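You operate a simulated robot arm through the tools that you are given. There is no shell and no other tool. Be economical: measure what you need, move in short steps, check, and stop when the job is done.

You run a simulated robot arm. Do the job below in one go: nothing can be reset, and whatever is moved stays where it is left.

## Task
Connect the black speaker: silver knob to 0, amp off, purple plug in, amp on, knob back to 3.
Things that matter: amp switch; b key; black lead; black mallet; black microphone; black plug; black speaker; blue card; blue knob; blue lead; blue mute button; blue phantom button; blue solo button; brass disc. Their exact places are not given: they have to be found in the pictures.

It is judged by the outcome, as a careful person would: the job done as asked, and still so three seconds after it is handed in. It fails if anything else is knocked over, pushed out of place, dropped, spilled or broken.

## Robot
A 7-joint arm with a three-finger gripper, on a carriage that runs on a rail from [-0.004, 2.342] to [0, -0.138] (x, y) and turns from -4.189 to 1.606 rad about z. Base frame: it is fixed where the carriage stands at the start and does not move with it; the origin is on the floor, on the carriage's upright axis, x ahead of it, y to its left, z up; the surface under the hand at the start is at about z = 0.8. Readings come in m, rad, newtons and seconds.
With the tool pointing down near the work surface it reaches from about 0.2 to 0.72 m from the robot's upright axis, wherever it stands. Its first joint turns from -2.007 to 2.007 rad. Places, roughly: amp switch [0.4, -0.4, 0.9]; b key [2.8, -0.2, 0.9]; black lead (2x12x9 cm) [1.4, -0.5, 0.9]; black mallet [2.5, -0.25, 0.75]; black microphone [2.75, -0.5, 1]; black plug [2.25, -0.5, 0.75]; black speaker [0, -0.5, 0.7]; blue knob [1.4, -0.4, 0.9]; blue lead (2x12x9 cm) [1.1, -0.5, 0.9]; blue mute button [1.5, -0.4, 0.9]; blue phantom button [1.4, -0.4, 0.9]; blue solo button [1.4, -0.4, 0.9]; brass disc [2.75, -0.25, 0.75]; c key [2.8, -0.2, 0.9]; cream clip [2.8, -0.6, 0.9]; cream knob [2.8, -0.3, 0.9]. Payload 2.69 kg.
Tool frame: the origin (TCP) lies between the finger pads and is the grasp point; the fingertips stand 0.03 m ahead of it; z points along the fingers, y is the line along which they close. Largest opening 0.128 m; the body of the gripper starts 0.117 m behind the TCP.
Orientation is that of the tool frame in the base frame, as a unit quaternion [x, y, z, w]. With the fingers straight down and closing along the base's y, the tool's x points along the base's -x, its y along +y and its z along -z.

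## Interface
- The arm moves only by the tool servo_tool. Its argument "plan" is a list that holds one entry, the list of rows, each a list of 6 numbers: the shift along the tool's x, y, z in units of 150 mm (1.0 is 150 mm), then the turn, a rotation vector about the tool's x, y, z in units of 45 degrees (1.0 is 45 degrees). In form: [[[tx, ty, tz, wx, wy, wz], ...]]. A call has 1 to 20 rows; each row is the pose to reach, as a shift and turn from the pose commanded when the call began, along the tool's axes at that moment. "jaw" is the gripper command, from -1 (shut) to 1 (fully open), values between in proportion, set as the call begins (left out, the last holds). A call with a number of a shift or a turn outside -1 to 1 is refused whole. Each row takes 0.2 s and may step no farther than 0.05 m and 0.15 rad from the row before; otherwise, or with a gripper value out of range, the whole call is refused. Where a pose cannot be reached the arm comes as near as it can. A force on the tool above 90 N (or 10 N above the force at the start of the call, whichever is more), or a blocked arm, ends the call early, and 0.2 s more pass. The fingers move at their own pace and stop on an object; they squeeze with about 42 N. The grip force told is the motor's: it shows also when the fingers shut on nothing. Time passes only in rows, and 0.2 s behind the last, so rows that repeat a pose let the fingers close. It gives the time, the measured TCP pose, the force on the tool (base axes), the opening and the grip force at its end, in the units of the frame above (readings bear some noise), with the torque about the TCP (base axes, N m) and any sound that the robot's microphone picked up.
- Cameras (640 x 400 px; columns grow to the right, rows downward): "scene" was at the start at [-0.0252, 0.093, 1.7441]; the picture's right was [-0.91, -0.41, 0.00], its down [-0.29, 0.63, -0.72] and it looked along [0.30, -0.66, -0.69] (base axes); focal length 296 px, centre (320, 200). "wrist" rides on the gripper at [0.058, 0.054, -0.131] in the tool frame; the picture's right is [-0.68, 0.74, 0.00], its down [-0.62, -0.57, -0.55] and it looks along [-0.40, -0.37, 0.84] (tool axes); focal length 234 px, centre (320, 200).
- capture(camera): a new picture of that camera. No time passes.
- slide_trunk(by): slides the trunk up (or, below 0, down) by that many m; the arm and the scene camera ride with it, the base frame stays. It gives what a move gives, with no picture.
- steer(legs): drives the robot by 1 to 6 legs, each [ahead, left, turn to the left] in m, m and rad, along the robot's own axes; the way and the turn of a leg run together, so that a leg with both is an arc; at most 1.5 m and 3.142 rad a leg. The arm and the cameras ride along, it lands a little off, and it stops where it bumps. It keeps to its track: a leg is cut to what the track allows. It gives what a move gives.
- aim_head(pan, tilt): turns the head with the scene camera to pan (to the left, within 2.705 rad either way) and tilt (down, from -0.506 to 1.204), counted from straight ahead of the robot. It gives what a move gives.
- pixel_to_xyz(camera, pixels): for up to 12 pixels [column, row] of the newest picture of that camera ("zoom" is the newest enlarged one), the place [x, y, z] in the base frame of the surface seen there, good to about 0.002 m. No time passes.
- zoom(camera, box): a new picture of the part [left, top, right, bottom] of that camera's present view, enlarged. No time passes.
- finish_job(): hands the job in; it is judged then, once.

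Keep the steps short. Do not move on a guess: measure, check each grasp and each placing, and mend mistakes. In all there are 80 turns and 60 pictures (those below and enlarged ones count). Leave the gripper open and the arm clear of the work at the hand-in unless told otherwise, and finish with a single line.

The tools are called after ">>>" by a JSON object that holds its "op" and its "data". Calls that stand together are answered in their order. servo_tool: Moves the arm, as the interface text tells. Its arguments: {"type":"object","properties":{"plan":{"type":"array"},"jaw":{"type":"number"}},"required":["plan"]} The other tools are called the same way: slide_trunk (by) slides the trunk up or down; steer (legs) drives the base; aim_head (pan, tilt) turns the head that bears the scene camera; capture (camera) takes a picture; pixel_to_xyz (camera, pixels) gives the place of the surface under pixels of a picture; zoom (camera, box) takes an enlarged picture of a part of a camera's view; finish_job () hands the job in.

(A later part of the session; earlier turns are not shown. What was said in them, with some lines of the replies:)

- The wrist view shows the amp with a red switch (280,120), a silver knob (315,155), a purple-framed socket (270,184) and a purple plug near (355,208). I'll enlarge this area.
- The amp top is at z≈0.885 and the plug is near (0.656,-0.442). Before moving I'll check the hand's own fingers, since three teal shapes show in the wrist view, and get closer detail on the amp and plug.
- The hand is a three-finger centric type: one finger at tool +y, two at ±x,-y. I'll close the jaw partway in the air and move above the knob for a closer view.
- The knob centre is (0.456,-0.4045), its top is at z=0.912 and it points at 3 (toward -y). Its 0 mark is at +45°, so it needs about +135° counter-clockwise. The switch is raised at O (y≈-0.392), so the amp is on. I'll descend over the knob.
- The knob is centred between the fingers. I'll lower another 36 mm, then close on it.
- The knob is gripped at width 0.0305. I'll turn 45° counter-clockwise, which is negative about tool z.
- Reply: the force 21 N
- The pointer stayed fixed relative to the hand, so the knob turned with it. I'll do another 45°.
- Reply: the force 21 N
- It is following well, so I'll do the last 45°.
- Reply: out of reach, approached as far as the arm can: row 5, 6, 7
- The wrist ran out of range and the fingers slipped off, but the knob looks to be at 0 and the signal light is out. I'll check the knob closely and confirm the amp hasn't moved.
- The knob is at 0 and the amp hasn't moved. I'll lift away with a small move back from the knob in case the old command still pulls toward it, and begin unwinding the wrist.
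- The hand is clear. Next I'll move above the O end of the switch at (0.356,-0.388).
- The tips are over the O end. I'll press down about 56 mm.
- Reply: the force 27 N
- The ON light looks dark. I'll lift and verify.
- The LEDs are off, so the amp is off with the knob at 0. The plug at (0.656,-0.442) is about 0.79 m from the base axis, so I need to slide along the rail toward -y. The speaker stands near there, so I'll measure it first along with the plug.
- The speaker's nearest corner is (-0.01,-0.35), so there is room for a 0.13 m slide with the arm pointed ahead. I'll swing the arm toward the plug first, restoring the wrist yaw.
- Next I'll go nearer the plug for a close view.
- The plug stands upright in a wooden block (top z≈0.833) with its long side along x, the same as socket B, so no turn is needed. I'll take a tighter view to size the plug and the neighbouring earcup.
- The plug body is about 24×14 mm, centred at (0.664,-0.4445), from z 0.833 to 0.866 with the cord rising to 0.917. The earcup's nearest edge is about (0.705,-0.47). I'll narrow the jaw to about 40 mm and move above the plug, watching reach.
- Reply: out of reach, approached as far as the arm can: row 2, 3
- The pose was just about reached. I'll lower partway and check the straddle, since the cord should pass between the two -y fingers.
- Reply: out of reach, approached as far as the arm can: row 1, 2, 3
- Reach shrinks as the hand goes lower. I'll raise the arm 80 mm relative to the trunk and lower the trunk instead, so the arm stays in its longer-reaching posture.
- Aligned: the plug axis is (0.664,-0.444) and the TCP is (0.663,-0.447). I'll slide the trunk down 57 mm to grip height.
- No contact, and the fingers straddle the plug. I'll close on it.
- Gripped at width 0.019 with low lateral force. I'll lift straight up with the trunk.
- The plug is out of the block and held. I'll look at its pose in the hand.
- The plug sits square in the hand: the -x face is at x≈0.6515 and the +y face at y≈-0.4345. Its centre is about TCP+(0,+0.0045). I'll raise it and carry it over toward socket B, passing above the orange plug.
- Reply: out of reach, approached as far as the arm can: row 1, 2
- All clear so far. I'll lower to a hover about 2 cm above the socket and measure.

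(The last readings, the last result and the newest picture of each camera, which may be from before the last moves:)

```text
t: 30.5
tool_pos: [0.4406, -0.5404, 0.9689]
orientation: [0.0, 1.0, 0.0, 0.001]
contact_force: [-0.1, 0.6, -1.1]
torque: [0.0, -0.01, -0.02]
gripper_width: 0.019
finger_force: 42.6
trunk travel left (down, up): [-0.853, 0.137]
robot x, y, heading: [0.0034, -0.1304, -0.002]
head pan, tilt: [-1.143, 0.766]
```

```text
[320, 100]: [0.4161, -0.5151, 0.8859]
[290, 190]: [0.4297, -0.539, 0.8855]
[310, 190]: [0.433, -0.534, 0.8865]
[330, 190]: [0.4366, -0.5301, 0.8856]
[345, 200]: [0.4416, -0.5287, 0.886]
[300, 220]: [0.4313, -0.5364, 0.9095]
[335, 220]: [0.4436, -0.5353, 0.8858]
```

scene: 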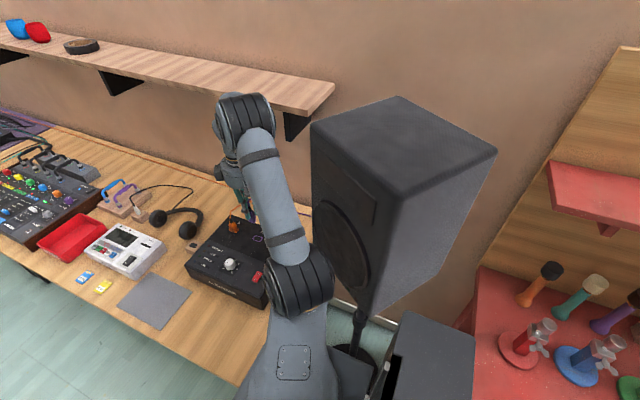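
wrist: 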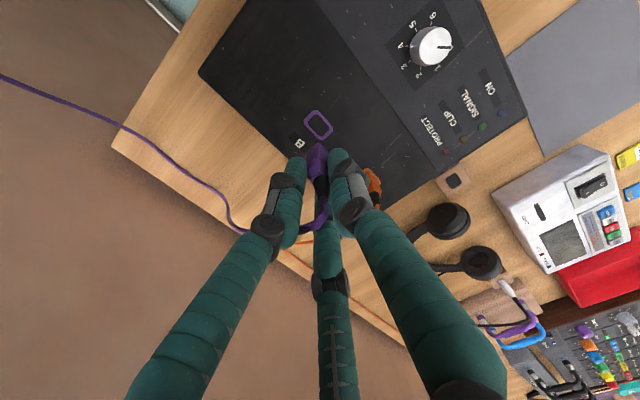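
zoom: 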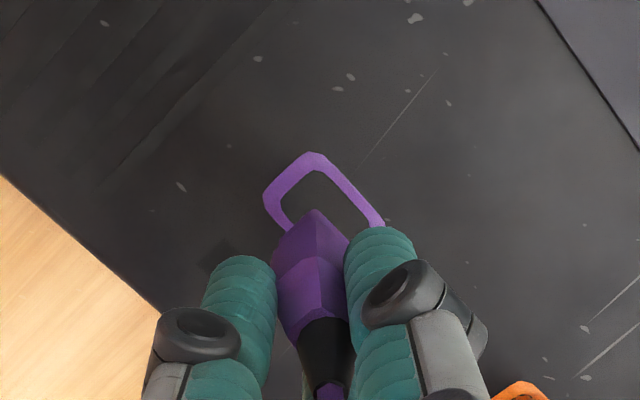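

>>> {"op": "pixel_to_xyz", "data": {"camera": "zoom", "pixels": [[282, 196], [292, 180], [336, 180], [350, 197], [362, 212], [265, 195], [285, 166], [350, 181], [372, 207], [290, 250], [303, 243], [330, 250]]}}

>>> {"op": "pixel_to_xyz", "data": {"camera": "zoom", "pixels": [[290, 270], [303, 265], [325, 270], [338, 275], [338, 255], [320, 240], [312, 228], [313, 215], [280, 250], [316, 153], [381, 222], [283, 215]]}}

```text
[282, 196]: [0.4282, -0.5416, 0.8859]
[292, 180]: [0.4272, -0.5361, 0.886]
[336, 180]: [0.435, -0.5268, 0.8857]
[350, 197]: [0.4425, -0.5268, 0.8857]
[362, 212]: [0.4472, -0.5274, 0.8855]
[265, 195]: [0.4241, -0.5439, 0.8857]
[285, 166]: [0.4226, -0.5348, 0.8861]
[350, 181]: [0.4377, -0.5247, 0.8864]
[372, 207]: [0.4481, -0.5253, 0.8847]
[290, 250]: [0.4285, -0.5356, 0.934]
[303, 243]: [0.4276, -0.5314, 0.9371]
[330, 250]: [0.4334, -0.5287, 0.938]
```

```text
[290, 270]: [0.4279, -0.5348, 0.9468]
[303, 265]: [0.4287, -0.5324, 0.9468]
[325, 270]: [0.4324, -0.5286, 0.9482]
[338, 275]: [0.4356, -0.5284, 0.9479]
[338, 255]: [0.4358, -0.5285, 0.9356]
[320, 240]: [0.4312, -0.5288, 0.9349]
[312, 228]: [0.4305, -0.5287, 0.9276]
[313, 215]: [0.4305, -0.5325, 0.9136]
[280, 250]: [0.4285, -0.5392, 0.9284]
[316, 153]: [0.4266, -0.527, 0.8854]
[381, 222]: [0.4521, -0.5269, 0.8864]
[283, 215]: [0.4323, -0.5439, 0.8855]
```

The socket's inner edges are at x≈0.4277 and y≈-0.527; the plug faces are at x≈0.4282 and y≈-0.5285, so it is aligned to within a millimetre. I'll shift +0.5 mm in y and descend slowly 33 mm.

>>> {"op": "servo_tool", "data": {"plan": [[[0, 0.004, 0.07, 0, 0, 0], [0, 0.004, 0.13, 0, 0, 0], [0, 0.004, 0.16, 0, 0, 0], [0, 0.004, 0.18, 0, 0, 0], [0, 0.004, 0.2, 0, 0, 0], [0, 0.004, 0.22, 0, 0, 0], [0, 0.004, 0.22, 0, 0, 0]]]}}

>>> {"op": "zoom", "data": {"camera": "wrist", "box": [270, 80, 370, 200]}}

```text
t: 32.1
tool_pos: [0.4405, -0.54, 0.9358]
orientation: [0.0, 1.0, 0.0, 0.001]
contact_force: [2.3, -1.3, 1.5]
torque: [-0.01, -0.07, 0.0]
gripper_width: 0.019
finger_force: 42.3
trunk travel left (down, up): [-0.853, 0.137]
robot x, y, heading: [-0.0004, -0.1272, -0.002]
head pan, tilt: [-1.143, 0.766]
```

```text
3.33 times, centred on (320, 140) of wrist
```

zoom: 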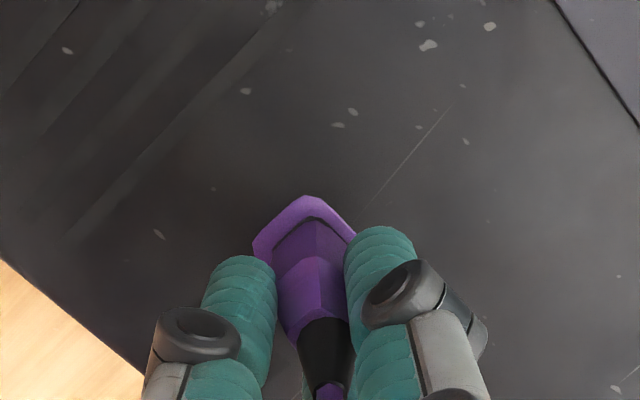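

It is entering the socket with almost no force. I'll keep pressing until it seats.

>>> {"op": "servo_tool", "data": {"plan": [[[0, 0, 0.02, 0, 0, 0], [0, 0, 0.04, 0, 0, 0], [0, 0, 0.06, 0, 0, 0], [0, 0, 0.08, 0, 0, 0], [0, 0, 0.1, 0, 0, 0], [0, 0, 0.1, 0, 0, 0]]]}}

>>> {"op": "zoom", "data": {"camera": "wrist", "box": [270, 80, 370, 200]}}

```text
t: 33.5
tool_pos: [0.4397, -0.5381, 0.9236]
orientation: [0.001, 1.0, -0.004, 0.003]
contact_force: [5.4, -3.6, 36.6]
torque: [-0.39, -0.28, -0.04]
gripper_width: 0.0189
finger_force: 41.5
trunk travel left (down, up): [-0.853, 0.137]
robot x, y, heading: [0.0007, -0.1288, -0.005]
head pan, tilt: [-1.143, 0.766]
```

```text
3.33 times, centred on (320, 140) of wrist
```

zoom: 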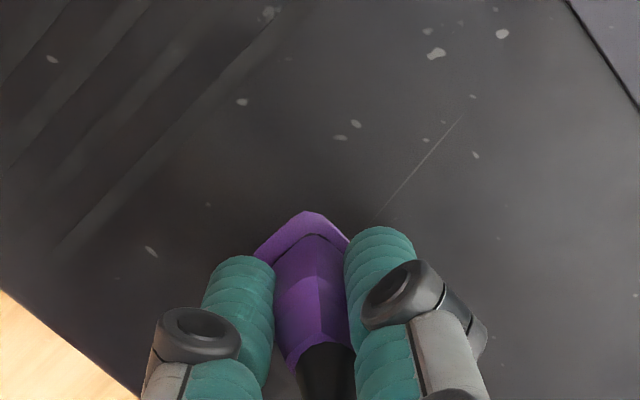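

It stopped at 37 N. I'll compare its height with the seated orange plug.

>>> {"op": "capture", "data": {"camera": "wrist"}}

>>> {"op": "pixel_to_xyz", "data": {"camera": "zoom", "pixels": [[325, 347], [318, 300], [310, 340], [300, 365], [318, 270], [335, 365]]}}

```text
23 pictures are left
```

wrist: 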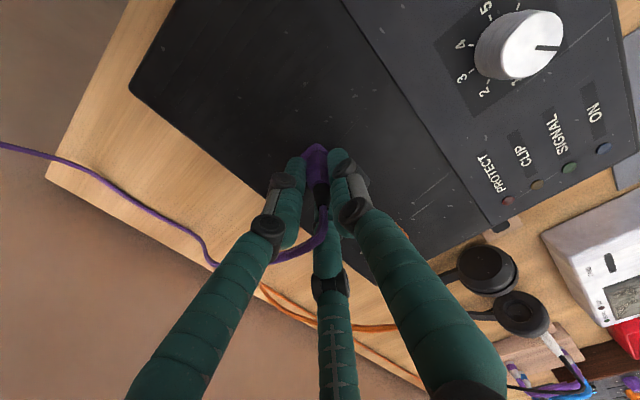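

```text
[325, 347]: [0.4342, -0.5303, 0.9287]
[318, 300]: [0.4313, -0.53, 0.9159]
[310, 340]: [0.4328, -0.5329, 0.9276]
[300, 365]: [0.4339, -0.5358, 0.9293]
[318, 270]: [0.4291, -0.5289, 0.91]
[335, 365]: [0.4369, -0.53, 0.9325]
```

The purple/black boundary is at z≈0.928. I'll release, rise and compare both plugs directly.

>>> {"op": "servo_tool", "data": {"plan": [[[0, 0, 0, 0, 0, 0], [0, 0, 0, 0, 0, 0], [0, 0, 0, 0, 0, 0], [0, 0, -0.2, 0, 0, 0], [0, 0, -0.45, 0, 0, 0], [0, 0, -0.65, 0, 0, 0], [0, 0, -0.65, 0, 0, 0]]], "jaw": -0.2}}

>>> {"op": "capture", "data": {"camera": "wrist"}}

```text
t: 35.1
tool_pos: [0.4416, -0.5375, 1.0161]
orientation: [-0.001, 1.0, 0.0, 0.0]
contact_force: [0.0, 1.2, -0.3]
torque: [0.0, 0.01, 0.02]
gripper_width: 0.0511
finger_force: 0.0
trunk travel left (down, up): [-0.853, 0.137]
robot x, y, heading: [0.0003, -0.1298, 0.002]
head pan, tilt: [-1.143, 0.766]
```

```text
22 pictures are left
```

wrist: 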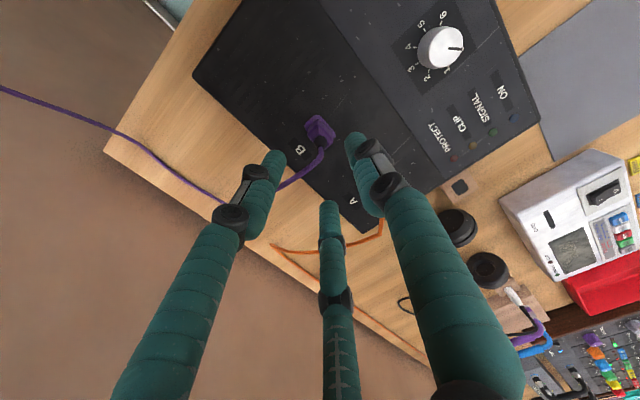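

>>> {"op": "zoom", "data": {"camera": "scene", "box": [180, 190, 300, 290]}}

>>> {"op": "zoom", "data": {"camera": "wrist", "box": [280, 90, 390, 220]}}

>>> {"op": "pixel_to_xyz", "data": {"camera": "zoom", "pixels": [[320, 140], [335, 190], [325, 170], [330, 160], [300, 120], [345, 165], [310, 160]]}}

```text
4.00 times, centred on (240, 240) of scene
```

zoom: 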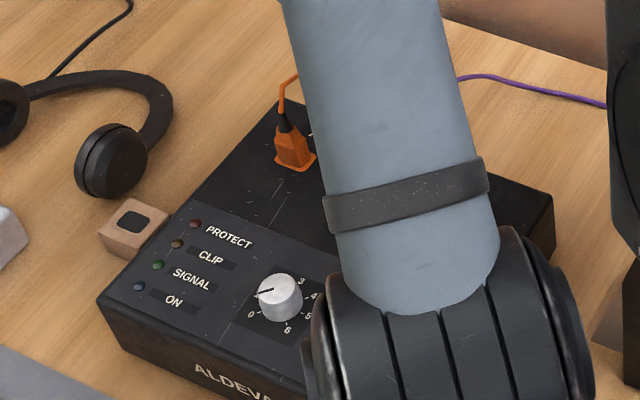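

```text
3.08 times, centred on (335, 155) of wrist
```

zoom: 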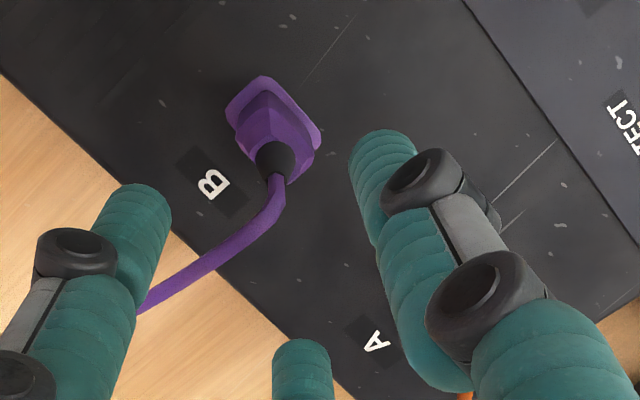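

```text
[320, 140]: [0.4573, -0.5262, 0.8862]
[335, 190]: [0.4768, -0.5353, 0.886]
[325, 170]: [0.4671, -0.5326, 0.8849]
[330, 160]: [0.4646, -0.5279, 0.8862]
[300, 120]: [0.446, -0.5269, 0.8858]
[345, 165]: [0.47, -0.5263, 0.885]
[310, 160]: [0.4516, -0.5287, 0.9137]
```

>>> {"op": "pixel_to_xyz", "data": {"camera": "zoom", "pixels": [[275, 148], [268, 140], [280, 180], [270, 105], [285, 128], [250, 130], [262, 92], [262, 82]]}}

>>> {"op": "zoom", "data": {"camera": "scene", "box": [220, 200, 270, 240]}}

>>> {"op": "pixel_to_xyz", "data": {"camera": "zoom", "pixels": [[265, 200], [270, 218], [272, 235], [280, 260], [265, 275], [285, 245], [268, 225], [275, 290]]}}

```text
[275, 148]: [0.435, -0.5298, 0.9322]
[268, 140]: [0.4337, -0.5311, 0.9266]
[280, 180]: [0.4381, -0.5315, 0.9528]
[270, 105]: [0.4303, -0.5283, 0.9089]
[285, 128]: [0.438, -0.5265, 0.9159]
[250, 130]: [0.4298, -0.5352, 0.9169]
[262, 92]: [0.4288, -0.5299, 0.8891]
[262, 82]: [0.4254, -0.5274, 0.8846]
```

```text
10.00 times, centred on (245, 220) of scene
```

zoom: 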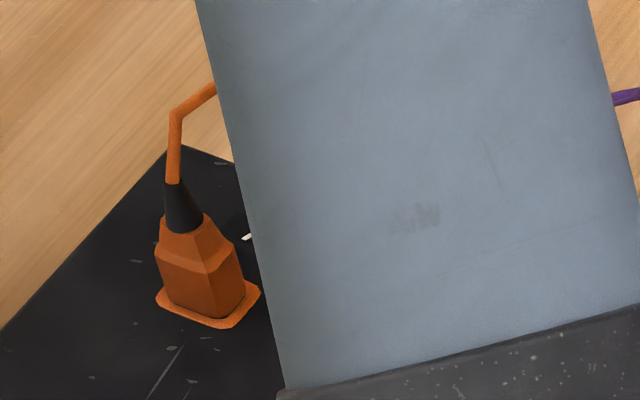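

```text
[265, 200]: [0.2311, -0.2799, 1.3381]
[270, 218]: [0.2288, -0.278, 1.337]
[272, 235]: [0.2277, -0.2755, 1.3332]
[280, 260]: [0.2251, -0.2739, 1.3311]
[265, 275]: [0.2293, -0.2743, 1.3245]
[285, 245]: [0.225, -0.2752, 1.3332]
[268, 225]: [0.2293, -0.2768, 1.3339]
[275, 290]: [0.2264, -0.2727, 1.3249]
```

>>> {"op": "pixel_to_xyz", "data": {"camera": "zoom", "pixels": [[172, 190], [182, 225], [185, 238], [200, 228], [200, 270], [215, 260], [195, 310], [240, 300], [165, 225], [205, 285]]}}

```text
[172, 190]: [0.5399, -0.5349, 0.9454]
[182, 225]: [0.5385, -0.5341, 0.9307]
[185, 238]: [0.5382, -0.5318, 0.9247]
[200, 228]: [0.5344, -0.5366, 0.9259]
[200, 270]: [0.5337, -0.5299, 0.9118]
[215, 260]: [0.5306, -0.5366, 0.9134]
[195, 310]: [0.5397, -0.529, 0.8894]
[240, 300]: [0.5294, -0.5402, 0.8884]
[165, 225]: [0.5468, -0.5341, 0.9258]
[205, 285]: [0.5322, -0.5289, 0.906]
```

The purple/black boundary (≈0.928) matches the orange plug's (≈0.9275), so the plug is fully seated. Next I'll close the fingers and move over the I end of the switch at (0.356,-0.421).

>>> {"op": "servo_tool", "data": {"plan": [[[0, 0, -0.1, 0, 0, 0], [0.14, 0.19, -0.1, 0, 0, 0], [0.3, 0.4, -0.1, 0, 0, 0], [0.45, 0.6, -0.1, 0, 0, 0], [0.57, 0.777, -0.1, 0, 0, 0], [0.57, 0.777, 0.1, 0, 0, 0], [0.57, 0.777, 0.28, 0, 0, 0], [0.57, 0.777, 0.28, 0, 0, 0]]], "jaw": -1}}

>>> {"op": "capture", "data": {"camera": "wrist"}}

```text
t: 36.9
tool_pos: [0.3543, -0.4213, 0.9769]
orientation: [0.0, 1.0, 0.0, 0.001]
contact_force: [0.4, 0.1, -0.4]
torque: [0.01, 0.0, 0.02]
gripper_width: 0.0022
finger_force: 31.1
trunk travel left (down, up): [-0.853, 0.137]
robot x, y, heading: [0.0017, -0.1261, -0.003]
head pan, tilt: [-1.143, 0.766]
```

```text
18 pictures are left
```

wrist: 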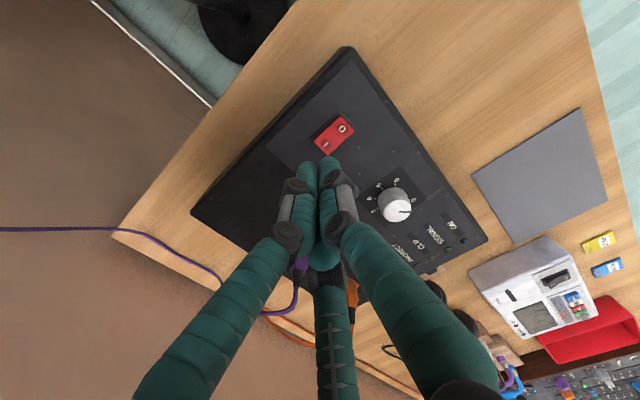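

I'm over the I end. I'll press down in small steps.

>>> {"op": "servo_tool", "data": {"plan": [[[0, 0, 0.18, 0, 0, 0], [0, 0, 0.31, 0, 0, 0], [0, 0, 0.34, 0, 0, 0], [0, 0, 0.37, 0, 0, 0], [0, 0, 0.4, 0, 0, 0], [0, 0, 0.4, 0, 0, 0]]]}}

>>> {"op": "capture", "data": {"camera": "wrist"}}

```text
t: 38.3
tool_pos: [0.3553, -0.423, 0.9211]
orientation: [0.001, 1.0, -0.007, 0.006]
contact_force: [11.6, -1.2, 84.7]
torque: [1.24, -0.2, -0.63]
gripper_width: 0.002
finger_force: 31.2
trunk travel left (down, up): [-0.853, 0.137]
robot x, y, heading: [0.0001, -0.1266, -0.003]
head pan, tilt: [-1.143, 0.766]
```

```text
17 pictures are left
```

wrist: 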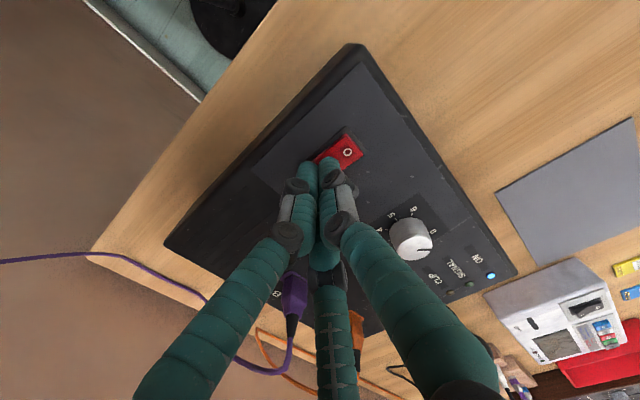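

The ON light is lit. I'll lift off and move above the knob while turning the wrist -45°.

>>> {"op": "servo_tool", "data": {"plan": [[[0, 0, -0.2, 0, 0, 0], [0, 0, -0.45, 0, 0, 0], [0, 0, -0.65, 0, 0, -0.1], [-0.2, 0.035, -0.65, 0, 0, -0.25], [-0.4, 0.07, -0.65, 0, 0, -0.4], [-0.667, 0.115, -0.65, 0, 0, -0.55], [-0.667, 0.115, -0.65, 0, 0, -0.7], [-0.667, 0.115, -0.65, 0, 0, -0.85], [-0.667, 0.115, -0.65, 0, 0, -1], [-0.667, 0.115, -0.65, 0, 0, -1]]]}}

>>> {"op": "servo_tool", "data": {"plan": [[[0, 0, 0, 0, 0, -0.16], [0, 0, 0, 0, 0, -0.32], [0, 0, 0, 0, 0, -0.48], [0, 0, 0, 0, 0, -0.64], [0, 0, 0, 0, 0, -0.8], [0, 0, 0, 0, 0, -1], [0, 0, 0, 0, 0, -1]]], "jaw": 0}}

>>> {"op": "capture", "data": {"camera": "wrist"}}

```text
t: 40.5
tool_pos: [0.4552, -0.4032, 1.0128]
orientation: [-0.383, 0.924, 0.0, 0.0]
contact_force: [0.3, -0.6, 0.1]
torque: [0.02, 0.0, -0.04]
gripper_width: 0.0022
finger_force: 31.0
trunk travel left (down, up): [-0.853, 0.137]
robot x, y, heading: [0.0015, -0.1249, -0.005]
head pan, tilt: [-1.143, 0.766]
```

```text
refused: row 6 steps farther than a row can; nothing moved
```

```text
16 pictures are left
```

wrist: 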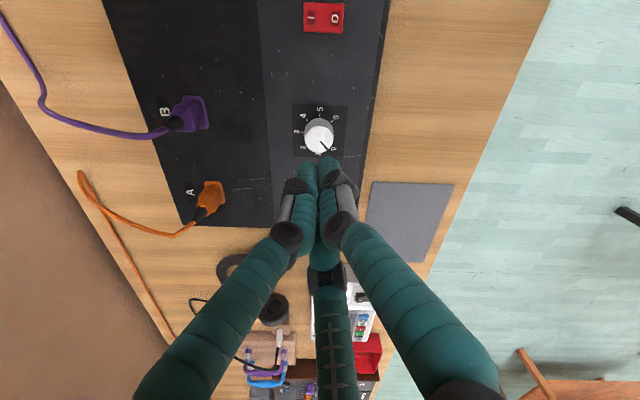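

Both plugs look alike and the knob is still at 0. I'll turn the wrist another -45° with valid row sizes and open the jaw.

>>> {"op": "servo_tool", "data": {"plan": [[[0, 0, 0.1, 0, 0, -0.16], [0, 0, 0.2, 0, 0, -0.32], [0, 0, 0.35, 0, 0, -0.48], [0, 0, 0.35, 0, 0, -0.64], [0, 0, 0.35, 0, 0, -0.8], [0, 0, 0.35, 0, 0, -0.9], [0, 0, 0.35, 0, 0, -1], [0, 0, 0.35, 0, 0, -1]]], "jaw": 0}}

>>> {"op": "zoom", "data": {"camera": "wrist", "box": [240, 80, 400, 240]}}

```text
t: 42.3
tool_pos: [0.4552, -0.4043, 0.9611]
orientation: [0.707, -0.707, 0.001, 0.0]
contact_force: [-0.3, -0.1, -0.6]
torque: [0.02, 0.0, 0.0]
gripper_width: 0.064
finger_force: 0.1
trunk travel left (down, up): [-0.853, 0.137]
robot x, y, heading: [0.0017, -0.127, -0.002]
head pan, tilt: [-1.143, 0.766]
```

```text
2.50 times, centred on (320, 160) of wrist
```

zoom: 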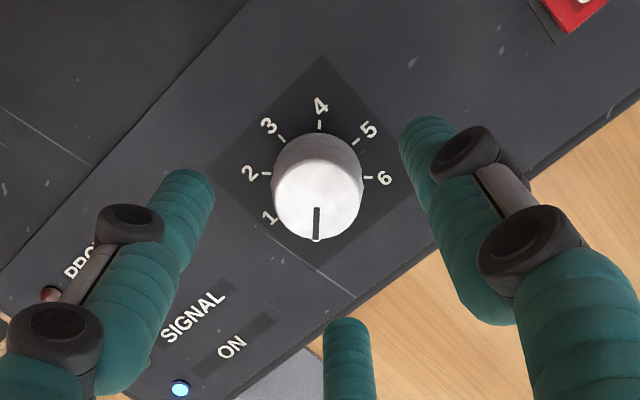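

The knob is centred and at 0. I'll lower 38 mm and grip.

>>> {"op": "servo_tool", "data": {"plan": [[[0, 0, 0.12, 0, 0, 0], [0, 0, 0.25, 0, 0, 0], [0, 0, 0.25, 0, 0, 0]]]}}

>>> {"op": "servo_tool", "data": {"plan": [[[0, 0, 0, 0, 0, 0], [0, 0, 0, 0, 0, 0], [0, 0, 0, 0, 0, 0], [0, 0, 0, 0, 0, 0]]], "jaw": -1}}

>>> {"op": "servo_tool", "data": {"plan": [[[0, 0, 0, 0, 0, 0.17], [0, 0, 0, 0, 0, 0.34], [0, 0, 0, 0, 0, 0.51], [0, 0, 0, 0, 0, 0.68], [0, 0, 0, 0, 0, 0.85], [0, 0, 0, 0, 0, 1], [0, 0, 0, 0, 0, 1]]]}}

>>> {"op": "capture", "data": {"camera": "wrist"}}

```text
t: 43.1
tool_pos: [0.454, -0.406, 0.9229]
orientation: [-0.706, 0.708, -0.001, 0.0]
contact_force: [0.4, 0.2, 0.3]
torque: [0.01, -0.01, -0.01]
gripper_width: 0.0641
finger_force: 0.2
trunk travel left (down, up): [-0.853, 0.137]
robot x, y, heading: [-0.0008, -0.1247, -0.001]
head pan, tilt: [-1.143, 0.766]
```

```text
t: 44.1
tool_pos: [0.4547, -0.4042, 0.9224]
orientation: [-0.707, 0.707, -0.001, 0.001]
contact_force: [2.1, -0.7, -0.2]
torque: [0.03, -0.07, -0.01]
gripper_width: 0.0306
finger_force: 30.8
trunk travel left (down, up): [-0.853, 0.137]
robot x, y, heading: [0.0025, -0.1302, -0.0]
head pan, tilt: [-1.143, 0.766]
```

```text
t: 45.7
tool_pos: [0.4561, -0.4055, 0.9223]
orientation: [-0.381, 0.925, 0.002, -0.001]
contact_force: [2.7, -2.2, -12.4]
torque: [-0.38, -0.45, 0.02]
gripper_width: 0.0303
finger_force: 44.9
trunk travel left (down, up): [-0.853, 0.137]
robot x, y, heading: [0.0035, -0.129, 0.003]
head pan, tilt: [-1.143, 0.766]
```

```text
14 pictures are left
```

wrist: 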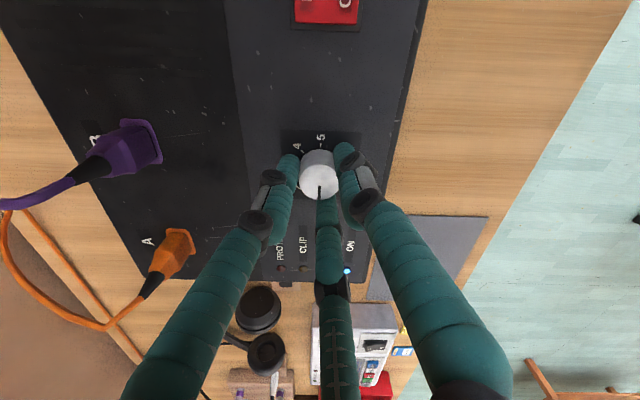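

The knob follows (the pointer is fixed relative to the hand). I'll do the remaining two 45° turns.

>>> {"op": "servo_tool", "data": {"plan": [[[0, 0, 0, 0, 0, 0.17], [0, 0, 0, 0, 0, 0.34], [0, 0, 0, 0, 0, 0.51], [0, 0, 0, 0, 0, 0.68], [0, 0, 0, 0, 0, 0.85], [0, 0, 0, 0, 0, 1], [0, 0, 0, 0, 0, 1]]]}}

>>> {"op": "servo_tool", "data": {"plan": [[[0, 0, 0, 0, 0, 0.17], [0, 0, 0, 0, 0, 0.34], [0, 0, 0, 0, 0, 0.51], [0, 0, 0, 0, 0, 0.68], [0, 0, 0, 0, 0, 0.85], [0, 0, 0, 0, 0, 1], [0, 0, 0, 0, 0, 1]]]}}

>>> {"op": "zoom", "data": {"camera": "wrist", "box": [240, 80, 400, 240]}}

```text
t: 47.3
tool_pos: [0.4563, -0.4058, 0.9221]
orientation: [0.001, 1.0, 0.001, 0.0]
contact_force: [0.0, -3.8, -15.8]
torque: [-0.03, 0.08, 0.02]
gripper_width: 0.03
finger_force: 44.7
trunk travel left (down, up): [-0.853, 0.137]
robot x, y, heading: [0.001, -0.1283, -0.002]
head pan, tilt: [-1.143, 0.766]
```

```text
t: 48.9
tool_pos: [0.4565, -0.4059, 0.9227]
orientation: [0.383, 0.924, 0.0, 0.0]
contact_force: [0.4, -1.6, -9.7]
torque: [-0.15, -0.08, -0.01]
gripper_width: 0.0302
finger_force: 44.6
trunk travel left (down, up): [-0.853, 0.137]
robot x, y, heading: [-0.0006, -0.1271, 0.0]
head pan, tilt: [-1.143, 0.766]
```

```text
2.50 times, centred on (320, 160) of wrist
```

zoom: 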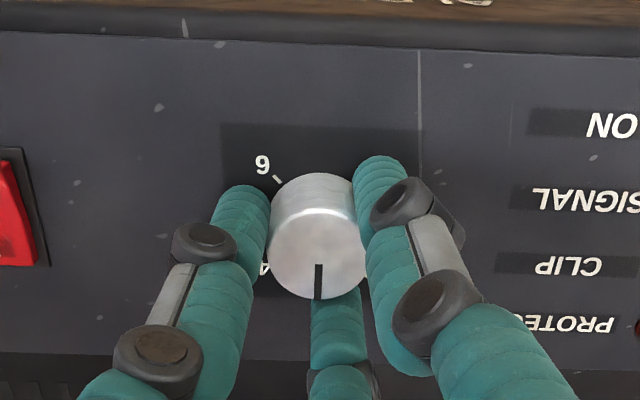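

Turned 135°. I'll release, rise straight up, back away and check the knob.

>>> {"op": "servo_tool", "data": {"plan": [[[0, 0, 0, 0, 0, 0], [0, 0, 0, 0, 0, 0], [0, 0, 0, 0, 0, 0], [0, 0, 0, 0, 0, 0], [0, 0, -0.2, 0, 0, 0], [0, 0, -0.5, 0, 0, 0], [0, 0, -0.8, 0, 0, 0], [0, 0, -1, 0, 0, 0], [0, 0, -1, 0, 0, 0]]], "jaw": 0}}

>>> {"op": "capture", "data": {"camera": "wrist"}}

>>> {"op": "zoom", "data": {"camera": "wrist", "box": [260, 80, 380, 200]}}

```text
t: 50.9
tool_pos: [0.4532, -0.4058, 1.0751]
orientation: [0.383, 0.924, 0.0, 0.0]
contact_force: [-0.4, -1.3, 0.0]
torque: [0.03, 0.04, -0.02]
gripper_width: 0.0641
finger_force: 0.0
trunk travel left (down, up): [-0.853, 0.137]
robot x, y, heading: [0.0055, -0.1282, -0.004]
head pan, tilt: [-1.143, 0.766]
```

```text
12 pictures are left
```

wrist: 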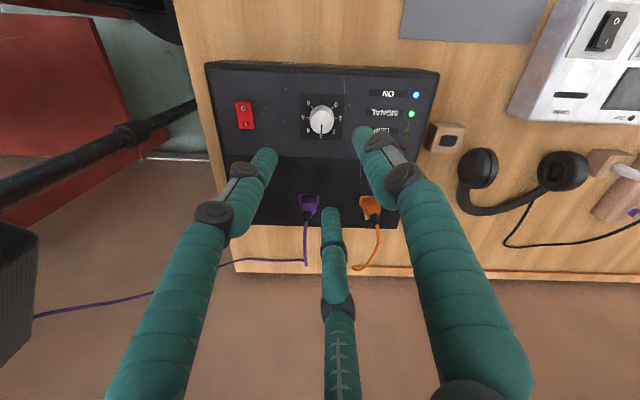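

```text
3.33 times, centred on (320, 140) of wrist
```

zoom: 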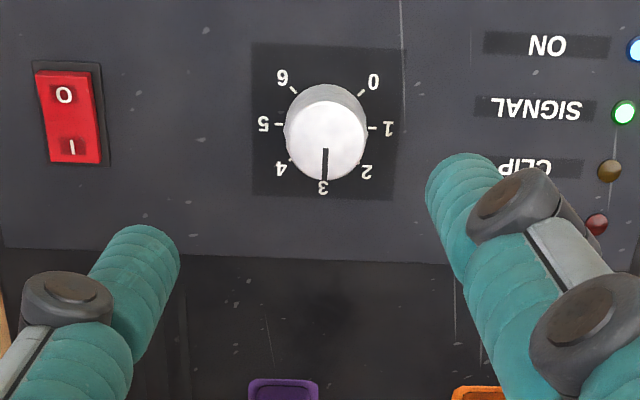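

The knob is at 3, ON and SIGNAL are lit and PROTECT is dark. I'll open the hand fully, rise clear and take a final overview.

>>> {"op": "servo_tool", "data": {"plan": [[[0, 0, -0.2, 0, 0, 0], [0, 0, -0.4, 0, 0, 0], [0, 0, -0.6, 0, 0, 0], [0, 0, -0.6, 0, 0, 0]]], "jaw": 1}}

>>> {"op": "capture", "data": {"camera": "wrist"}}

>>> {"op": "capture", "data": {"camera": "scene"}}

```text
t: 51.9
tool_pos: [0.454, -0.4045, 1.1627]
orientation: [0.383, 0.924, 0.0, 0.001]
contact_force: [0.1, -0.3, -1.0]
torque: [0.02, -0.01, -0.01]
gripper_width: 0.128
finger_force: 0.1
trunk travel left (down, up): [-0.853, 0.137]
robot x, y, heading: [-0.0, -0.1268, -0.003]
head pan, tilt: [-1.143, 0.766]
```

```text
10 pictures are left
```

wrist: 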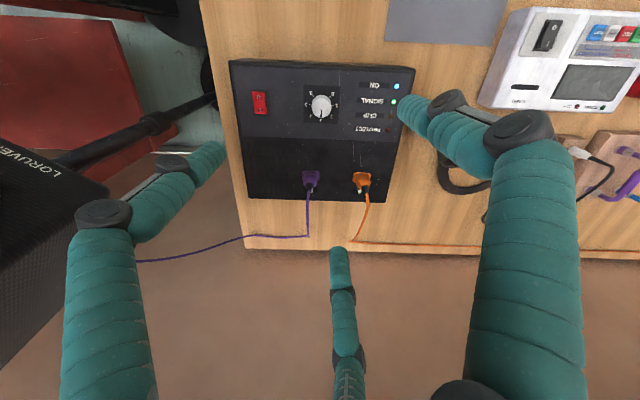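

```text
9 pictures are left
```

scene: 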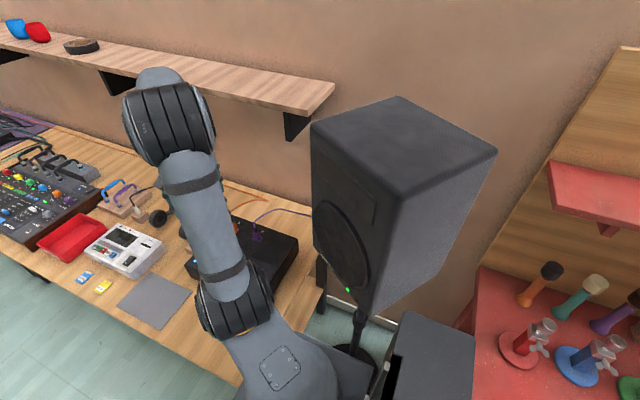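

The speaker's green light is now on, everything else is in place, and the hand is open and clear. I'll hand it in.

>>> {"op": "finish_job", "data": {}}

```text
The job is handed in.
```

The black speaker is connected: the purple plug is seated in socket B, the amp is back on, the silver knob is at 3, and the speaker's green light is lit.
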